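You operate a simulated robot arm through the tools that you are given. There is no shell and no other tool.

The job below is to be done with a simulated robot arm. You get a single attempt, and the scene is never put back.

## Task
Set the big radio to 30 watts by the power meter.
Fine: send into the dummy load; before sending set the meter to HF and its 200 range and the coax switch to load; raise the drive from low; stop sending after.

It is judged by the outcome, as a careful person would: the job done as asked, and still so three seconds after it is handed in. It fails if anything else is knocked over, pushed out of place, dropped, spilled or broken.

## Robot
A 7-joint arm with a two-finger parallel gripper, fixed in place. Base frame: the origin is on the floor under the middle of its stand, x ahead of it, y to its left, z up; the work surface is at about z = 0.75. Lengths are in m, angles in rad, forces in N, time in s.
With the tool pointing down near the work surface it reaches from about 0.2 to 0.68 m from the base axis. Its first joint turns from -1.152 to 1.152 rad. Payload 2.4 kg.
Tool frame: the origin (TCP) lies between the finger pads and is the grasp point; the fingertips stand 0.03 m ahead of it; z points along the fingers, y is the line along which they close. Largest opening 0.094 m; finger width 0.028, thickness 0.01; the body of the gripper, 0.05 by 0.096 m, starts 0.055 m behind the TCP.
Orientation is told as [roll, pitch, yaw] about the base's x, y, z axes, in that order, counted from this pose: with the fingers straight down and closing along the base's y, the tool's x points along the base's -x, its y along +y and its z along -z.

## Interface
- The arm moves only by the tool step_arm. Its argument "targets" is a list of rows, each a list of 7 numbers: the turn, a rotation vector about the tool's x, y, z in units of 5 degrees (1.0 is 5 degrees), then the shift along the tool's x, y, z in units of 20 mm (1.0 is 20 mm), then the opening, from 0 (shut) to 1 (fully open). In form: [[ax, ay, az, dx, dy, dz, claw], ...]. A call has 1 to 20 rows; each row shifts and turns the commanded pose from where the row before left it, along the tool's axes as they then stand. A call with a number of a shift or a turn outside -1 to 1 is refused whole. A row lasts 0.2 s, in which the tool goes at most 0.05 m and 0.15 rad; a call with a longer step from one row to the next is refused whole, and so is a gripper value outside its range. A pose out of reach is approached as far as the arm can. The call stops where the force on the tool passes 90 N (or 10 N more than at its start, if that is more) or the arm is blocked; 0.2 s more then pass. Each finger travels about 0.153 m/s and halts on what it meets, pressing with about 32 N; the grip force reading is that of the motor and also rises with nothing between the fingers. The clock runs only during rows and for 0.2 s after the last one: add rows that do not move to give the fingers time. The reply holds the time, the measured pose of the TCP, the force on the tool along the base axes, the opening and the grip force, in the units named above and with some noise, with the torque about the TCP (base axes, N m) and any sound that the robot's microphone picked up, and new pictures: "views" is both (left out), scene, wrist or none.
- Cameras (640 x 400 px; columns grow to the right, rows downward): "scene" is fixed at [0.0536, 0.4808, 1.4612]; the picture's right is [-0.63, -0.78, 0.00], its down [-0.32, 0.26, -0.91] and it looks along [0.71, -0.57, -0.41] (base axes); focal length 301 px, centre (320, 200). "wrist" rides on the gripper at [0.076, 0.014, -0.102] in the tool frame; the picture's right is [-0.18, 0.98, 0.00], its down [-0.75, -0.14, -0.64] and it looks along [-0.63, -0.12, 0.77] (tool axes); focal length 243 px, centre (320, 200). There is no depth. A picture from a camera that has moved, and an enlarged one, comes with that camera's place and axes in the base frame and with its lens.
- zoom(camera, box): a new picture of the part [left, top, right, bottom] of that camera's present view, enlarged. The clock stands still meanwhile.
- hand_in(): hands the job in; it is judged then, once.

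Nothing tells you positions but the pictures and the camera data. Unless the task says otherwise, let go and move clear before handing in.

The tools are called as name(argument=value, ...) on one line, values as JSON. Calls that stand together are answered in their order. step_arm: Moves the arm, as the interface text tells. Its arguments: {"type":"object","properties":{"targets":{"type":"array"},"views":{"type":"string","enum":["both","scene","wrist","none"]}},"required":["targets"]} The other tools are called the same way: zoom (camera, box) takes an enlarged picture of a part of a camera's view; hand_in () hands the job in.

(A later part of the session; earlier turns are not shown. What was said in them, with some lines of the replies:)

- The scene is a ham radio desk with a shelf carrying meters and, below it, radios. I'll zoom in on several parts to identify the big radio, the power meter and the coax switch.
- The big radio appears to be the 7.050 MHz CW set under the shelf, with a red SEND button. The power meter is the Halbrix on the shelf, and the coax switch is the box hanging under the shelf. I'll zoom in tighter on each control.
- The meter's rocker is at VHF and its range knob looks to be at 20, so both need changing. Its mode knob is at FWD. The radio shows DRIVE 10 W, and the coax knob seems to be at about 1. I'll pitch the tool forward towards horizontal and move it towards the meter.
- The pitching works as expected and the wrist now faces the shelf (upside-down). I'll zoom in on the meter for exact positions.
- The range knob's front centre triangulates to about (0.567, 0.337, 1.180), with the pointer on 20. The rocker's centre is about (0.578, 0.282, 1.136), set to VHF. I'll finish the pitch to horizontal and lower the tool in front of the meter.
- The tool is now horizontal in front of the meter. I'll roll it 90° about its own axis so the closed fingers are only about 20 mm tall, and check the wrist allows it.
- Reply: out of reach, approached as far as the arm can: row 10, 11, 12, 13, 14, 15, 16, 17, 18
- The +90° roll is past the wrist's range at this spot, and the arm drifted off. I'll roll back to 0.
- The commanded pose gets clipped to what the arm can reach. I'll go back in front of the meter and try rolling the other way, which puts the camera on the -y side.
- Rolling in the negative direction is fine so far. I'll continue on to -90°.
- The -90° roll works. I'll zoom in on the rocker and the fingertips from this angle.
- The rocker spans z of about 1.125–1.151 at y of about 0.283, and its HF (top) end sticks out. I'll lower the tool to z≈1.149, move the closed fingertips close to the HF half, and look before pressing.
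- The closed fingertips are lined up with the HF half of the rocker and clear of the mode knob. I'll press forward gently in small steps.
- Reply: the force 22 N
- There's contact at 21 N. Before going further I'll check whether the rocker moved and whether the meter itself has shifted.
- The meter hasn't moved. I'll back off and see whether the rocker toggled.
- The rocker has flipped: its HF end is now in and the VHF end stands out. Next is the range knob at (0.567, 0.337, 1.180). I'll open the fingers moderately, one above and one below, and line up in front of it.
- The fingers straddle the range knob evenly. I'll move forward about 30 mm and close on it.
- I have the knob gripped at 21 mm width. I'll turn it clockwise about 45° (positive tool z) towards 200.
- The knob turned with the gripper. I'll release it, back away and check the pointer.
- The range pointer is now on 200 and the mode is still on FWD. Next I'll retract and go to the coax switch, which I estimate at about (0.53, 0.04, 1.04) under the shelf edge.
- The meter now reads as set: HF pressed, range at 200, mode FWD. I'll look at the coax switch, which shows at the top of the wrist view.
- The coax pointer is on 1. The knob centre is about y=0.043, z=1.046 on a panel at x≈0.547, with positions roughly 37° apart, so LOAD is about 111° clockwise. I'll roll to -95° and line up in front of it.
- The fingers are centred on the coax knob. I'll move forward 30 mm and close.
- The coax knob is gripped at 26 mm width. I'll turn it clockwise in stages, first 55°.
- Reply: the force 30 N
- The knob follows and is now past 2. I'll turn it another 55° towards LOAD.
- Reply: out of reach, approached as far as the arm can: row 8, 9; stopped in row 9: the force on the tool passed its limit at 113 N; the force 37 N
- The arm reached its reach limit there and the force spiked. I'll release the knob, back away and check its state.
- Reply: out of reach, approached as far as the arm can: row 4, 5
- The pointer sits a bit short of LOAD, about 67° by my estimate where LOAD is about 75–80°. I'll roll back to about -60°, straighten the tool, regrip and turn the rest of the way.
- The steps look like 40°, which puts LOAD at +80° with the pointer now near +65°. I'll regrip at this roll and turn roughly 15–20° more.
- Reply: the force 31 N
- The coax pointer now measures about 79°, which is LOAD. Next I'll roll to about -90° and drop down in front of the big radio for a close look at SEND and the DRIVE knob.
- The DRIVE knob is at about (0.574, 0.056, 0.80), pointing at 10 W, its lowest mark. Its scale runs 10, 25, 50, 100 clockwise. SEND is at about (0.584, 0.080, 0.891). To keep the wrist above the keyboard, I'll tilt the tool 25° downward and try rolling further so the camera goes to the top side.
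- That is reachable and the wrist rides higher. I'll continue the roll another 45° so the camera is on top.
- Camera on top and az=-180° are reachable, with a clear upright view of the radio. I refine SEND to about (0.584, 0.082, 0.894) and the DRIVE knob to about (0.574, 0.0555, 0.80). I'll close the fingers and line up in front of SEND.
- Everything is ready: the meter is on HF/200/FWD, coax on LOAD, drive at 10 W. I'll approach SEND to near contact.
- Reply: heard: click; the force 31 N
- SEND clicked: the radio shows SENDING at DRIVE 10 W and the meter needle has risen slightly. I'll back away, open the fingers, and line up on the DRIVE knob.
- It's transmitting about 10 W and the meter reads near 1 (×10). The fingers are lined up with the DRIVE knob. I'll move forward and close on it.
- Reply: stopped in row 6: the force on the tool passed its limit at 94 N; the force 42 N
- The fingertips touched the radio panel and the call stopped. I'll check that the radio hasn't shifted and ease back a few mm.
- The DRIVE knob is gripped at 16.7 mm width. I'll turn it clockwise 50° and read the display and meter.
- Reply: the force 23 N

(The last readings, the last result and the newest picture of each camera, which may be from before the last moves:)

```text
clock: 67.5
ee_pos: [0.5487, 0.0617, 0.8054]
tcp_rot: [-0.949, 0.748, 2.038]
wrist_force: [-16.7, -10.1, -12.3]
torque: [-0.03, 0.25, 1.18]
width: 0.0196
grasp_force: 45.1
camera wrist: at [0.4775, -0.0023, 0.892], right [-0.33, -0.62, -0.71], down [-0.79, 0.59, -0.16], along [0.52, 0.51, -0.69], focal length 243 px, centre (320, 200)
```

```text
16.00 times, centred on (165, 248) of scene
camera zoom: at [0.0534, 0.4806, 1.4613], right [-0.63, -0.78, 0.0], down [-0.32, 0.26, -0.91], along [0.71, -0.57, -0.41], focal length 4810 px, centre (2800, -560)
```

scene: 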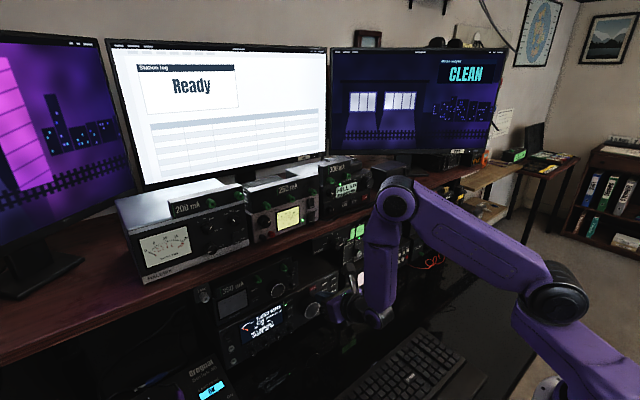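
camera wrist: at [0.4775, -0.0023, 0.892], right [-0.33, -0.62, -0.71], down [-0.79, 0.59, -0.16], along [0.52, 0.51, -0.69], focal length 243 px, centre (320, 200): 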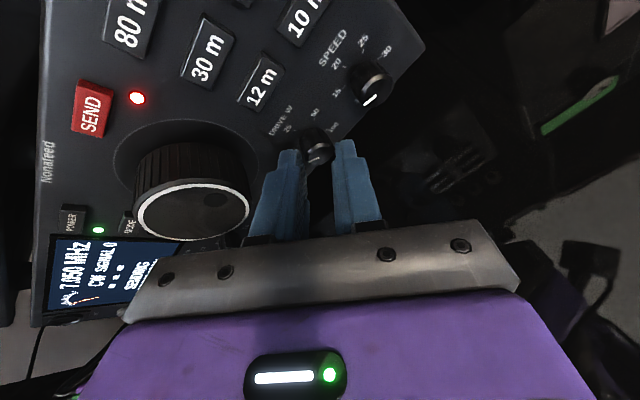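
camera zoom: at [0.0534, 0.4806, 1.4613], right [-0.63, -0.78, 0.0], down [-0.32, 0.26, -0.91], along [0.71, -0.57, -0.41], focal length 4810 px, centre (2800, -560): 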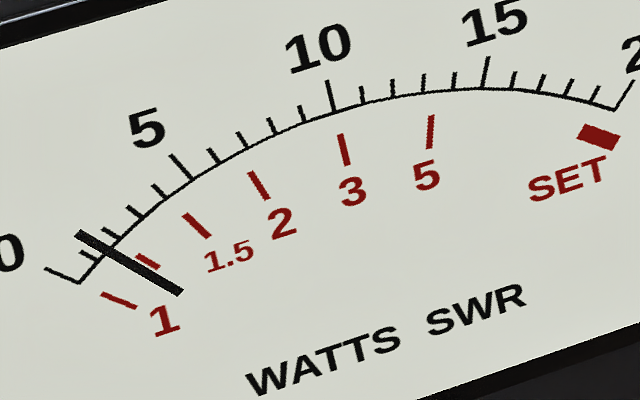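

The drive is now 15 W and the meter reads about 1.5 (×10), so they agree roughly. I'll release, roll back past neutral around the knob, and regrip for another turn.

step_arm(targets=[[0, 0, 0, 0, 0, 0, 0.34], [0, 0, 0, 0, 0, 0, 0.34], [0, 0, -1, 0, 0.035, 0, 0.34], [0, 0, -1, 0, 0.035, 0, 0.34], [0, 0, -1, 0, 0.035, 0, 0.34], [0, 0, -1, 0, 0.035, 0, 0.34], [0, 0, -1, 0, 0.035, 0, 0.34], [0, 0, -1, 0, 0.035, 0, 0.34], [0, 0, -1, 0, 0.035, 0, 0.34], [0, 0, -1, 0, 0.035, 0, 0.34], [0, 0, -1, 0, 0.035, 0, 0.34], [0, 0, -1, 0, 0.035, 0, 0.34], [0, 0, -1, 0, 0.035, 0, 0.34], [0, 0, -1, 0, 0.035, 0, 0.34]], views="wrist")

zoom(camera="wrist", box=[250, 60, 400, 200])

zoom(camera="scene", box=[240, 300, 300, 350])

```text
clock: 70.5
ee_pos: [0.5489, 0.0513, 0.8031]
tcp_rot: [0.61, 1.031, -2.448]
wrist_force: [-4.9, -1.8, -4.8]
torque: [0.13, 0.11, -0.18]
width: 0.0318
grasp_force: 0.0
camera wrist: at [0.4888, 0.061, 0.917], right [0.07, -0.99, 0.13], down [-0.9, -0.12, -0.42], along [0.43, -0.09, -0.9], focal length 243 px, centre (320, 200)
```

wrist: 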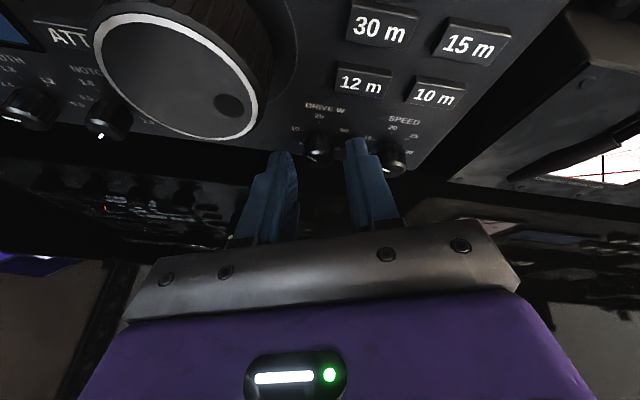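

```text
2.86 times, centred on (325, 130) of wrist
camera zoom: at [0.4888, 0.061, 0.917], right [0.07, -0.99, 0.13], down [-0.9, -0.12, -0.42], along [0.43, -0.09, -0.9], focal length 693 px, centre (306, 400)
```

zoom: 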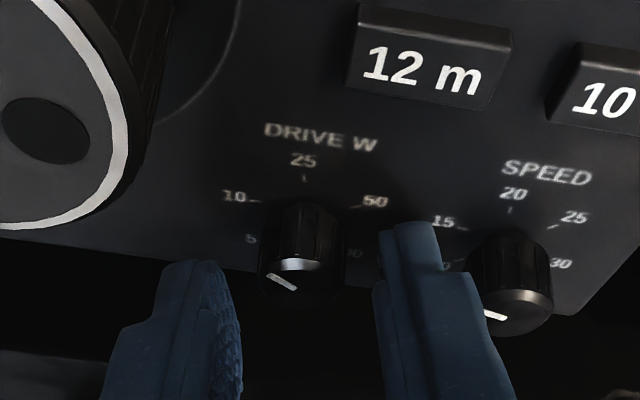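

```text
8.00 times, centred on (270, 325) of scene
camera zoom: at [0.0535, 0.4808, 1.4612], right [-0.63, -0.78, 0.0], down [-0.32, 0.26, -0.91], along [0.71, -0.57, -0.41], focal length 2405 px, centre (720, -800)
```

zoom: 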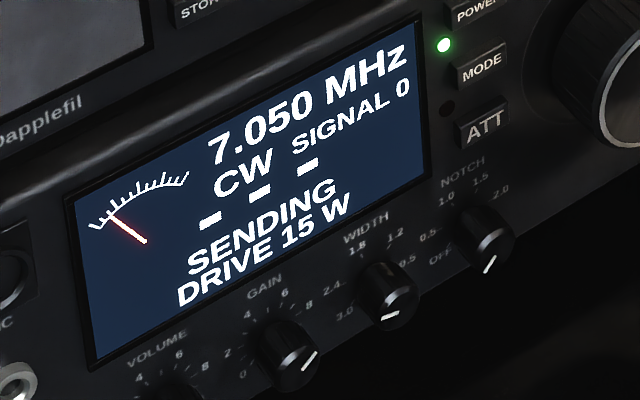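

Release kept the drive at 15 W. I'll regrip and turn about 45° more.

step_arm(targets=[[0, 0, 0, 0, 0, 0, 0.2], [0, 0, 0, 0, 0, 0, 0.05], [0, 0, 0, 0, 0, 0, 0.05], [0, 0, 1, 0, -0.035, 0, 0.05], [0, 0, 1, 0, -0.035, 0, 0.05], [0, 0, 1, 0, -0.035, 0, 0.05], [0, 0, 1, 0, -0.035, 0, 0.05], [0, 0, 1, 0, -0.035, 0, 0.05], [0, 0, 1, 0, -0.035, 0, 0.05], [0, 0, 1, 0, -0.035, 0, 0.05], [0, 0, 1, 0, -0.035, 0, 0.05]], views="wrist")

zoom(camera="wrist", box=[250, 60, 400, 200])

zoom(camera="scene", box=[240, 300, 300, 350])

zoom(camera="scene", box=[150, 235, 180, 260])

```text
clock: 72.9
ee_pos: [0.5497, 0.0567, 0.804]
tcp_rot: [-0.67, 1.009, 2.398]
wrist_force: [3.7, -20.2, 8.4]
torque: [-0.16, 0.21, 0.7]
width: 0.0188
grasp_force: 44.9
camera wrist: at [0.4851, 0.0139, 0.9074], right [-0.21, -0.85, -0.48], down [-0.86, 0.4, -0.32], along [0.47, 0.34, -0.82], focal length 243 px, centre (320, 200)
```

wrist: 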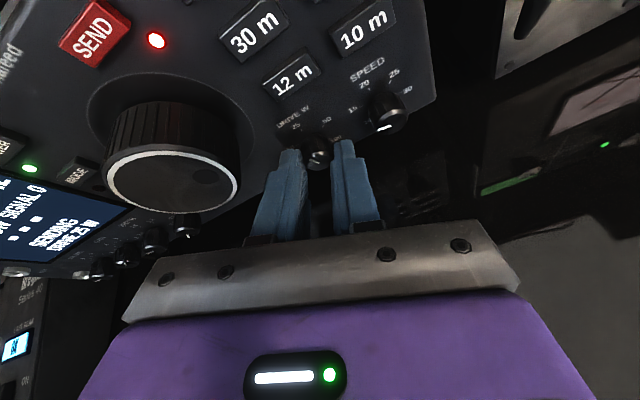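

```text
2.86 times, centred on (325, 130) of wrist
camera zoom: at [0.4851, 0.0139, 0.9074], right [-0.21, -0.85, -0.48], down [-0.86, 0.4, -0.32], along [0.47, 0.34, -0.82], focal length 693 px, centre (306, 400)
```

zoom: 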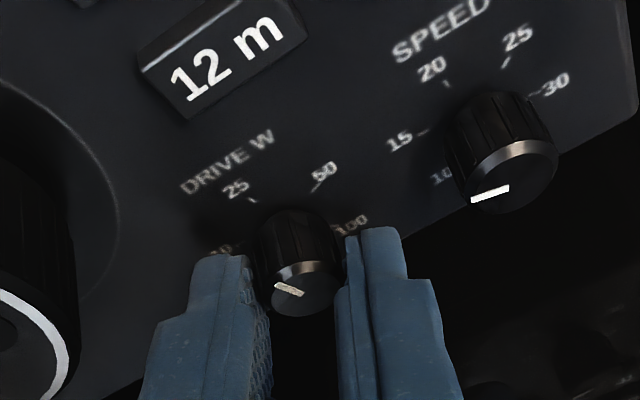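

```text
8.00 times, centred on (270, 325) of scene
camera zoom: at [0.0535, 0.4803, 1.4614], right [-0.63, -0.78, 0.0], down [-0.32, 0.26, -0.91], along [0.71, -0.57, -0.41], focal length 2405 px, centre (720, -800)
```

zoom: 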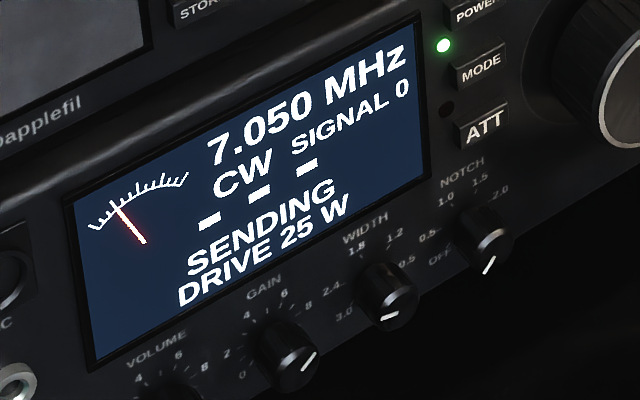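

```text
16.00 times, centred on (165, 248) of scene
camera zoom: at [0.0535, 0.4803, 1.4614], right [-0.63, -0.78, 0.0], down [-0.32, 0.26, -0.91], along [0.71, -0.57, -0.41], focal length 4810 px, centre (2800, -560)
```

zoom: 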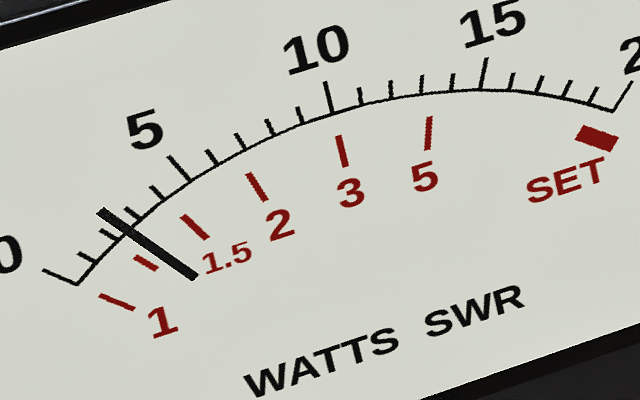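

Drive is 25 W and the meter reads about 2.4 (×10), a little below the display. I need about 31–32 W on the dial, so I'll turn another 15°.

step_arm(targets=[[0, 0, 1, 0, -0.035, 0, 0.05], [0, 0, 1, 0, -0.035, 0, 0.05], [0, 0, 1, 0, -0.035, 0, 0.05], [0, 0, 0, 0, 0, 0, 0.05]], views="none")

zoom(camera="scene", box=[240, 300, 300, 350])

zoom(camera="scene", box=[150, 235, 180, 260])

```text
clock: 73.9
ee_pos: [0.5487, 0.0603, 0.8038]
tcp_rot: [-0.9, 0.818, 2.106]
wrist_force: [-7.1, -15.8, -7.2]
torque: [0.07, 0.01, 0.43]
width: 0.0195
grasp_force: 44.9
```

```text
8.00 times, centred on (270, 325) of scene
camera zoom: at [0.0535, 0.4805, 1.4613], right [-0.63, -0.78, 0.0], down [-0.32, 0.26, -0.91], along [0.71, -0.57, -0.41], focal length 2405 px, centre (720, -800)
```

zoom: 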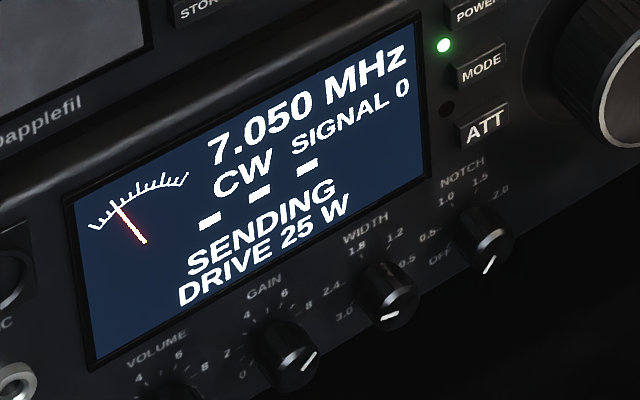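

```text
16.00 times, centred on (165, 248) of scene
camera zoom: at [0.0535, 0.4805, 1.4613], right [-0.63, -0.78, 0.0], down [-0.32, 0.26, -0.91], along [0.71, -0.57, -0.41], focal length 4810 px, centre (2800, -560)
```

zoom: 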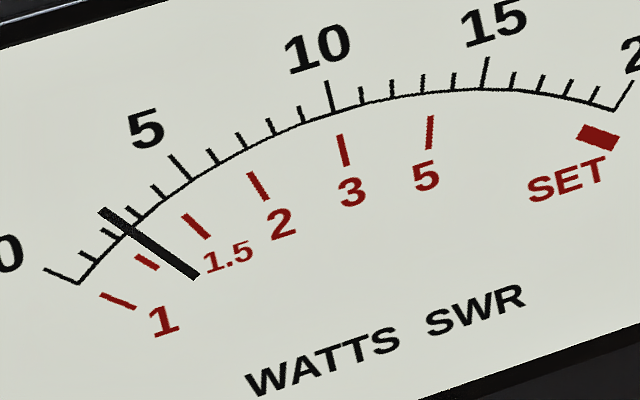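

The drive didn't change, so the fingers slipped at that tilt. I'll release, roll back about the knob, and regrip squarely.

step_arm(targets=[[0, 0, 0, 0, 0, 0, 0.34], [0, 0, 0, 0, 0, 0, 0.34], [0, 0, -1, 0, 0.035, 0, 0.34], [0, 0, -1, 0, 0.035, 0, 0.34], [0, 0, -1, 0, 0.035, 0, 0.34], [0, 0, -1, 0, 0.035, 0, 0.34], [0, 0, -1, 0, 0.035, 0, 0.34], [0, 0, -1, 0, 0.035, 0, 0.34], [0, 0, -1, 0, 0.035, 0, 0.34], [0, 0, -1, 0, 0.035, 0, 0.34], [0, 0, -1, 0, 0.035, 0, 0.34]], views="wrist")

zoom(camera="wrist", box=[250, 60, 400, 200])

zoom(camera="scene", box=[240, 300, 300, 350])

```text
clock: 76.3
ee_pos: [0.5484, 0.0554, 0.8037]
tcp_rot: [0.323, 1.114, -2.771]
wrist_force: [0.2, 0.2, -0.2]
torque: [-0.01, 0.01, 0.01]
width: 0.0321
grasp_force: 0.1
camera wrist: at [0.4895, 0.0503, 0.9176], right [0.0, -1.0, -0.03], down [-0.9, 0.01, -0.43], along [0.43, 0.02, -0.9], focal length 243 px, centre (320, 200)
```

wrist: 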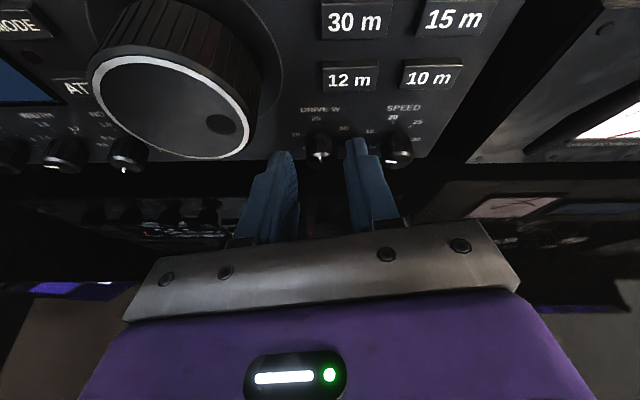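

```text
2.86 times, centred on (325, 130) of wrist
camera zoom: at [0.4895, 0.0503, 0.9176], right [0.0, -1.0, -0.03], down [-0.9, 0.01, -0.43], along [0.43, 0.02, -0.9], focal length 693 px, centre (306, 400)
```

zoom: 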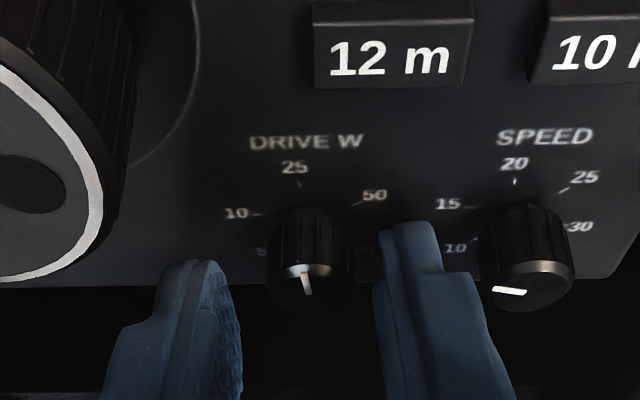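

```text
8.00 times, centred on (270, 325) of scene
camera zoom: at [0.0535, 0.4808, 1.4612], right [-0.63, -0.78, 0.0], down [-0.32, 0.26, -0.91], along [0.71, -0.57, -0.41], focal length 2405 px, centre (720, -800)
```

zoom: 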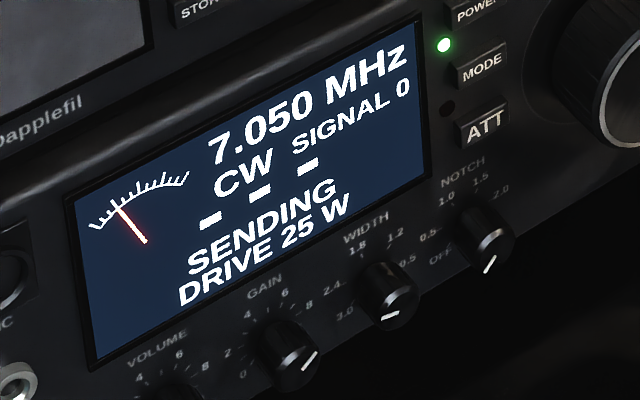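

Knob pointer is at 25 and the fingers are square again. I'll regrip and turn 15°.

step_arm(targets=[[0, 0, 0, 0, 0, 0, 0.2], [0, 0, 0, 0, 0, 0, 0.05], [0, 0, 0, 0, 0, 0, 0.05], [0, 0, 1, 0, -0.035, 0, 0.05], [0, 0, 1, 0, -0.035, 0, 0.05], [0, 0, 1, 0, -0.035, 0, 0.05], [0, 0, 0, 0, 0, 0, 0.05]], views="none")

zoom(camera="scene", box=[240, 300, 300, 350])

zoom(camera="scene", box=[150, 235, 180, 260])

```text
clock: 77.9
ee_pos: [0.5501, 0.0561, 0.8045]
tcp_rot: [-0.232, 1.128, 2.892]
wrist_force: [8.8, -16.5, 3.4]
torque: [-0.05, 0.37, 0.36]
width: 0.0172
grasp_force: 45.0
```

```text
8.00 times, centred on (270, 325) of scene
camera zoom: at [0.0537, 0.4804, 1.4614], right [-0.63, -0.78, 0.0], down [-0.32, 0.26, -0.91], along [0.71, -0.57, -0.41], focal length 2405 px, centre (720, -800)
```

zoom: 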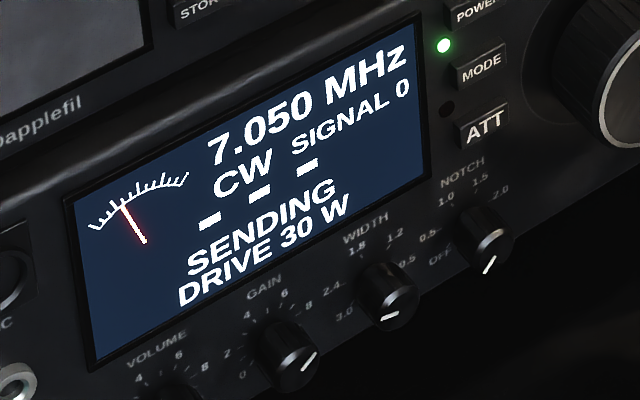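

```text
16.00 times, centred on (165, 248) of scene
camera zoom: at [0.0537, 0.4804, 1.4614], right [-0.63, -0.78, 0.0], down [-0.32, 0.26, -0.91], along [0.71, -0.57, -0.41], focal length 4810 px, centre (2800, -560)
```

zoom: 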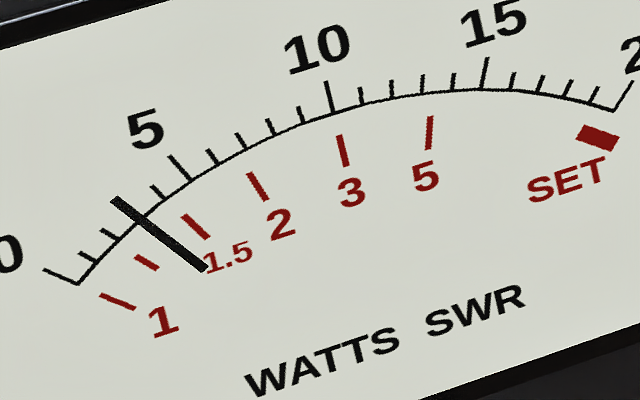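

The display shows DRIVE 30 W and the meter needle is on the third tick, which is 30 W on the 200 range. I'll zoom in more closely.

zoom(camera="scene", box=[153, 242, 165, 251])

zoom(camera="scene", box=[190, 190, 240, 250])

```text
16.00 times, centred on (159, 246) of scene
camera zoom: at [0.0537, 0.4804, 1.4614], right [-0.63, -0.78, 0.0], down [-0.32, 0.26, -0.91], along [0.71, -0.57, -0.41], focal length 4810 px, centre (2896, -544)
```

zoom: 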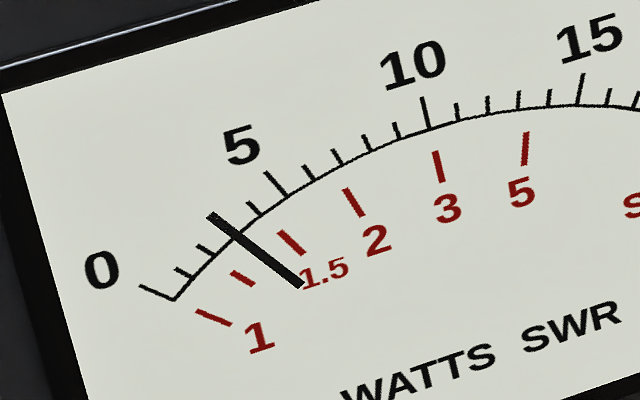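

```text
6.67 times, centred on (215, 220) of scene
camera zoom: at [0.0537, 0.4804, 1.4614], right [-0.63, -0.78, 0.0], down [-0.32, 0.26, -0.91], along [0.71, -0.57, -0.41], focal length 2004 px, centre (1020, 67)
```

zoom: 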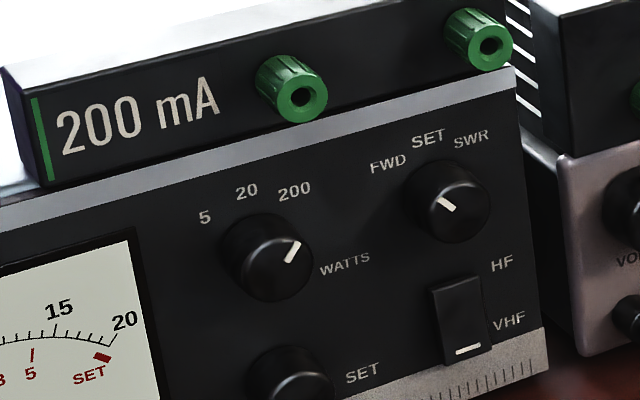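

The needle crosses the arc midway between ticks 2 and 4, so it reads exactly 30 W. I'll release the knob, back straight off and confirm the reading holds.

step_arm(targets=[[0, 0, 0, 0, 0, 0, 0.2], [0, 0, 0, 0, 0, 0, 0.34], [0, 0, 0, 0, 0, 0, 0.34], [0, 0, 0, 0, 0, -0.6, 0.34], [0, 0, 0, 0, 0, -1, 0.34], [0, 0, 0, 0, 0, -1, 0.34]], views="wrist")

zoom(camera="scene", box=[240, 300, 300, 350])

zoom(camera="scene", box=[150, 235, 180, 260])

zoom(camera="wrist", box=[220, 0, 440, 200])

```text
clock: 79.3
ee_pos: [0.5016, 0.0569, 0.8253]
tcp_rot: [-0.231, 1.126, 2.899]
wrist_force: [0.7, 0.0, 0.0]
torque: [-0.02, 0.0, -0.01]
width: 0.0321
grasp_force: 0.0
camera wrist: at [0.4398, 0.0317, 0.9364], right [-0.11, -0.96, -0.26], down [-0.89, 0.21, -0.4], along [0.44, 0.19, -0.88], focal length 243 px, centre (320, 200)
```

wrist: 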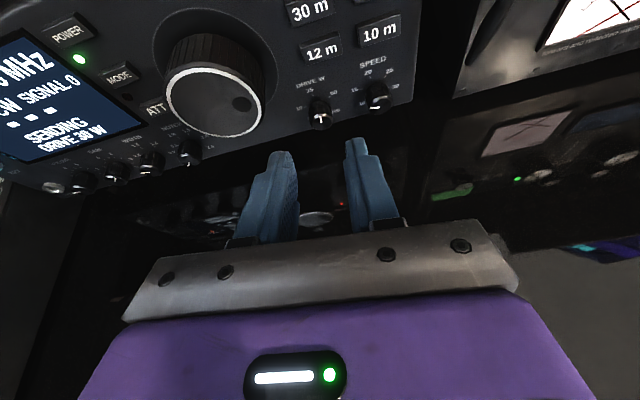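

```text
8.00 times, centred on (270, 325) of scene
camera zoom: at [0.0536, 0.4808, 1.4612], right [-0.63, -0.78, 0.0], down [-0.32, 0.26, -0.91], along [0.71, -0.57, -0.41], focal length 2405 px, centre (720, -800)
```

zoom: 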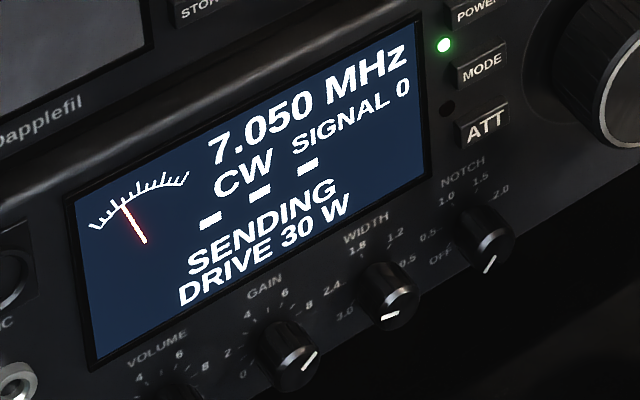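

```text
16.00 times, centred on (165, 248) of scene
camera zoom: at [0.0536, 0.4808, 1.4612], right [-0.63, -0.78, 0.0], down [-0.32, 0.26, -0.91], along [0.71, -0.57, -0.41], focal length 4810 px, centre (2800, -560)
```

zoom: 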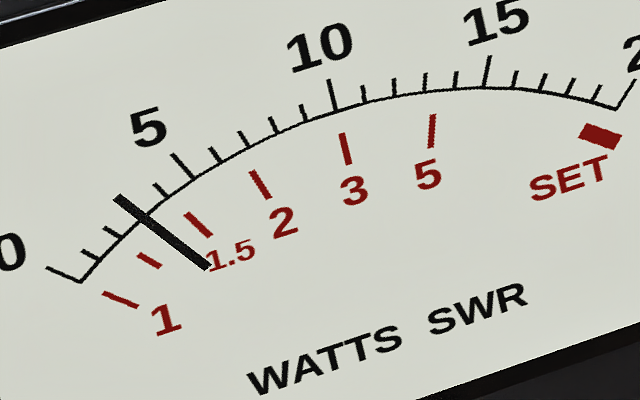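

```text
2.00 times, centred on (330, 100) of wrist
camera zoom: at [0.4398, 0.0317, 0.9364], right [-0.11, -0.96, -0.26], down [-0.89, 0.21, -0.4], along [0.44, 0.19, -0.88], focal length 485 px, centre (300, 400)
```

zoom: 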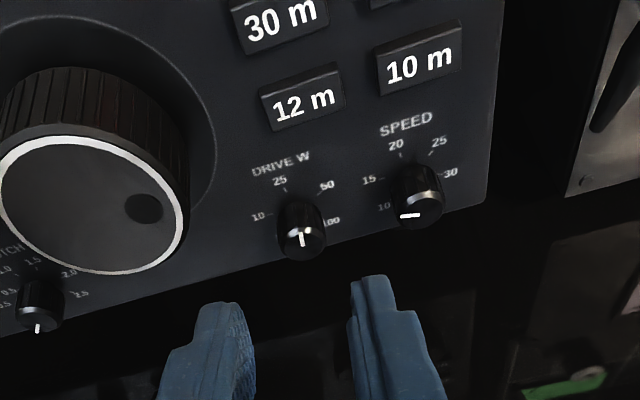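

30 W holds with the knob released. Now I'll close the fingers and go back to SEND to stop transmitting.

step_arm(targets=[[0, 0, -1, 0, 0, 0, 0], [0, 0, 0, 0.892, -0.304, -0.296, 0], [0, 0, 0, 0.892, -0.304, -0.296, 0], [0, 0, 0, 0.892, -0.304, -0.296, 0], [0, 0, 0, 0.892, -0.304, -0.296, 0], [0, 0, 0, 0.26, 0, 0.567, 0], [0, 0, 0, 0.26, 0, 0.567, 0], [0, 0, 0, 0.26, 0, 0.567, 0], [0, 0, 0, 0, 0, 0, 0]], views="wrist")

zoom(camera="wrist", box=[220, 20, 440, 200])

```text
clock: 81.3
ee_pos: [0.5478, 0.0786, 0.9004]
tcp_rot: [-0.043, 1.137, 3.106]
wrist_force: [-0.3, -0.6, -0.1]
torque: [-0.04, -0.06, 0.02]
width: 0.0
grasp_force: 31.9
camera wrist: at [0.4872, 0.0607, 1.0131], right [-0.07, -0.98, -0.19], down [-0.9, 0.15, -0.41], along [0.43, 0.14, -0.89], focal length 243 px, centre (320, 200)
```

wrist: 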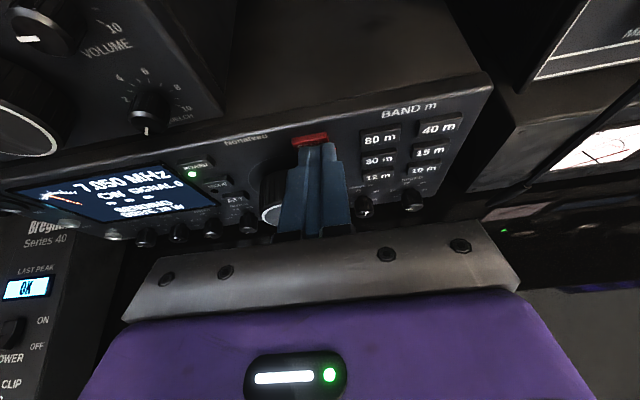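

```text
2.22 times, centred on (330, 110) of wrist
camera zoom: at [0.4872, 0.0607, 1.0131], right [-0.07, -0.98, -0.19], down [-0.9, 0.15, -0.41], along [0.43, 0.14, -0.89], focal length 539 px, centre (298, 400)
```

zoom: 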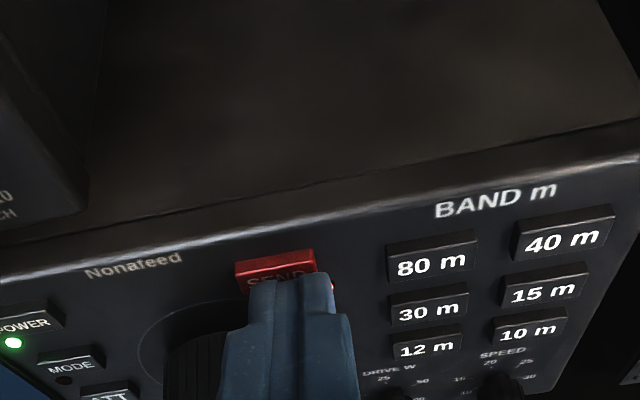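

step_arm(targets=[[0, 0, 0, 0.042, -0.1, 0.091, 0], [0, 0, 0, 0.042, 0, 0.091, 0], [0, 0, 0, 0.042, 0, 0.091, 0]], views="wrist")

zoom(camera="scene", box=[200, 240, 400, 380])

zoom(camera="scene", box=[110, 170, 270, 290])

```text
clock: 82.1
ee_pos: [0.5527, 0.0806, 0.9]
tcp_rot: [-0.041, 1.139, 3.109]
wrist_force: [-26.1, -1.3, 11.8]
torque: [0.15, -0.4, -0.05]
width: 0.0
grasp_force: 32.2
heard: click
camera wrist: at [0.4914, 0.063, 1.0132], right [-0.07, -0.98, -0.18], down [-0.9, 0.14, -0.41], along [0.43, 0.14, -0.89], focal length 243 px, centre (320, 200)
```

wrist: 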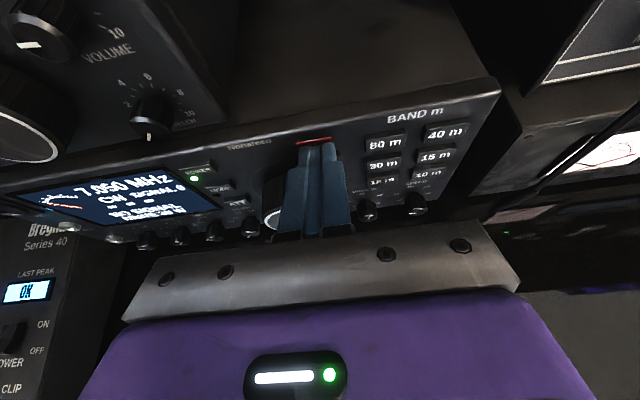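

```text
2.86 times, centred on (300, 310) of scene
camera zoom: at [0.0526, 0.4807, 1.4613], right [-0.63, -0.78, 0.0], down [-0.32, 0.26, -0.91], along [0.71, -0.57, -0.41], focal length 859 px, centre (377, -114)
```

zoom: 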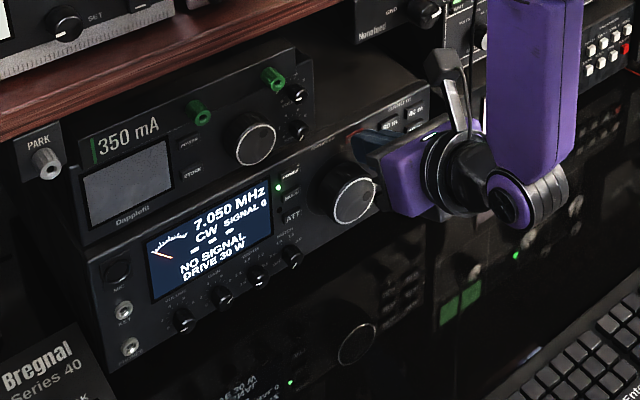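

```text
3.33 times, centred on (190, 230) of scene
camera zoom: at [0.0526, 0.4807, 1.4613], right [-0.63, -0.78, 0.0], down [-0.32, 0.26, -0.91], along [0.71, -0.57, -0.41], focal length 1002 px, centre (753, 100)
```

zoom: 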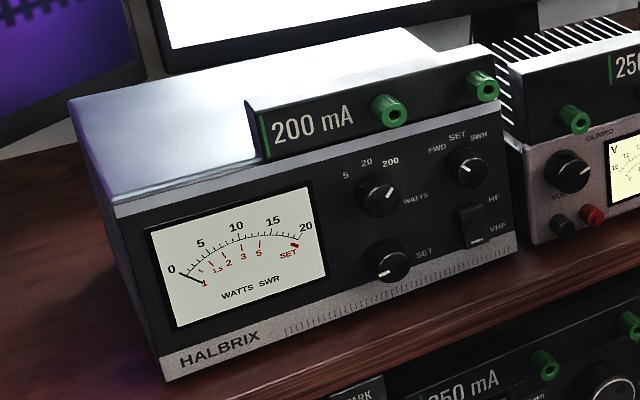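

Sending has stopped: the display shows NO SIGNAL with DRIVE 30 W, and the meter is back at 0. I'll back well away from the radio and check that everything is in place.

step_arm(targets=[[0, 0, 0, -0.419, 0, -0.908, 0], [0, 0, 0, -0.419, 0, -0.908, 0], [0, 0, 0, -0.419, 0, -0.908, 0], [0, 0, 0, -0.419, 0, -0.908, 0], [0, 0, 0, -0.419, 0, -0.908, 0], [0, 0, 0, -0.419, 0, -0.908, 0], [0, 0, 0, 0, 0, 0, 0], [0, 0, 0, 0, 0, 0, 0]], views="both")

zoom(camera="scene", box=[200, 240, 400, 380])

zoom(camera="scene", box=[310, 180, 470, 310])

zoom(camera="wrist", box=[180, 0, 440, 180])

```text
clock: 83.9
ee_pos: [0.4327, 0.0814, 0.9001]
tcp_rot: [-0.044, 1.137, 3.105]
wrist_force: [-0.1, -0.2, 0.6]
torque: [0.01, -0.02, -0.01]
width: 0.0
grasp_force: 32.1
camera wrist: at [0.372, 0.0635, 1.0123], right [-0.07, -0.98, -0.19], down [-0.9, 0.15, -0.41], along [0.43, 0.14, -0.89], focal length 243 px, centre (320, 200)
```

scene: 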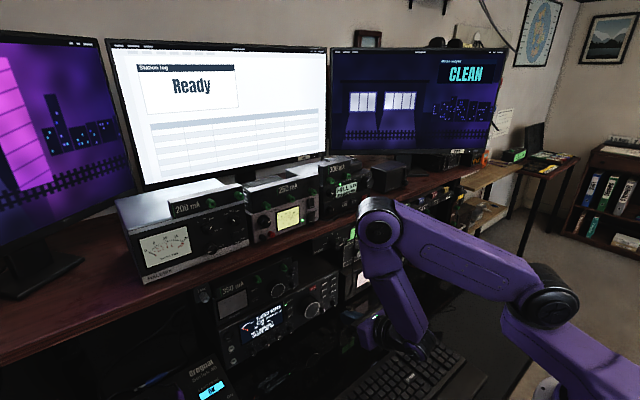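
wrist: 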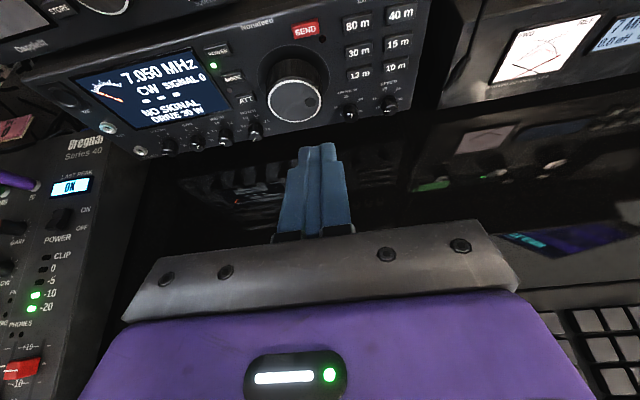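

```text
2.86 times, centred on (300, 310) of scene
camera zoom: at [0.0535, 0.4808, 1.4612], right [-0.63, -0.78, 0.0], down [-0.32, 0.26, -0.91], along [0.71, -0.57, -0.41], focal length 859 px, centre (377, -114)
```

zoom: 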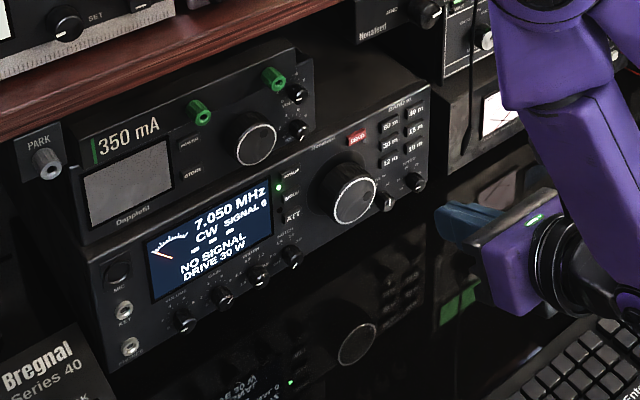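

```text
3.08 times, centred on (390, 245) of scene
camera zoom: at [0.0535, 0.4808, 1.4612], right [-0.63, -0.78, 0.0], down [-0.32, 0.26, -0.91], along [0.71, -0.57, -0.41], focal length 925 px, centre (105, 62)
```

zoom: 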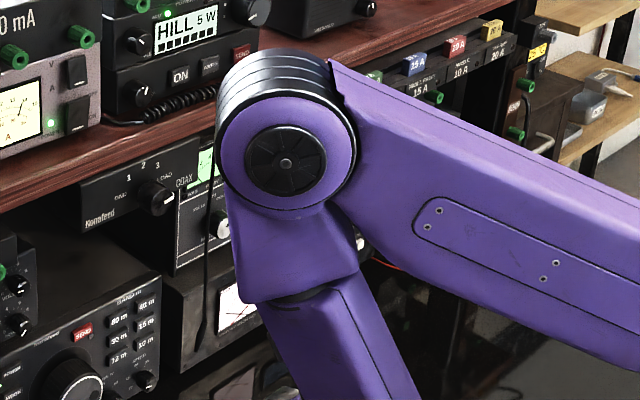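

```text
2.22 times, centred on (310, 90) of wrist
camera zoom: at [0.372, 0.0635, 1.0123], right [-0.07, -0.98, -0.19], down [-0.9, 0.15, -0.41], along [0.43, 0.14, -0.89], focal length 539 px, centre (342, 444)
```

zoom: 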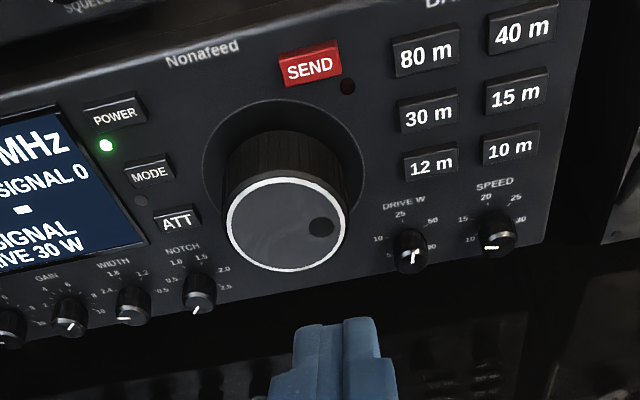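

The big radio is set to DRIVE 30 W and read 30 W on the meter into the dummy load. SEND is off, the meter is on HF/200, coax is on LOAD, nothing else has moved, and the arm is clear. I'll hand in.

hand_in()

```text
The job is handed in.
```

The big radio is set to 30 watts. While sending into the dummy load, the power meter needle sat on the third tick of the 200 range, and it held there after I let go of the DRIVE knob.

- **Before sending:** I set the meter to HF and its 200 range (mode was already FWD) and turned the coax switch to LOAD.
- **Drive:** I started sending at 10 W, then raised it through 15 and 25 to 30 W by the meter. The radio's own display also reads 30 W.
- **After:** I pressed SEND again. The display shows NO SIGNAL and the meter needle is back at 0.

Two contacts were harder than intended. The arm hit its reach limit while turning the coax knob (113 N), and the fingertips bumped the radio's front panel when I first reached for the DRIVE knob (94 N). Neither box moved that I could see. I handed the job in with the arm clear of the equipment.
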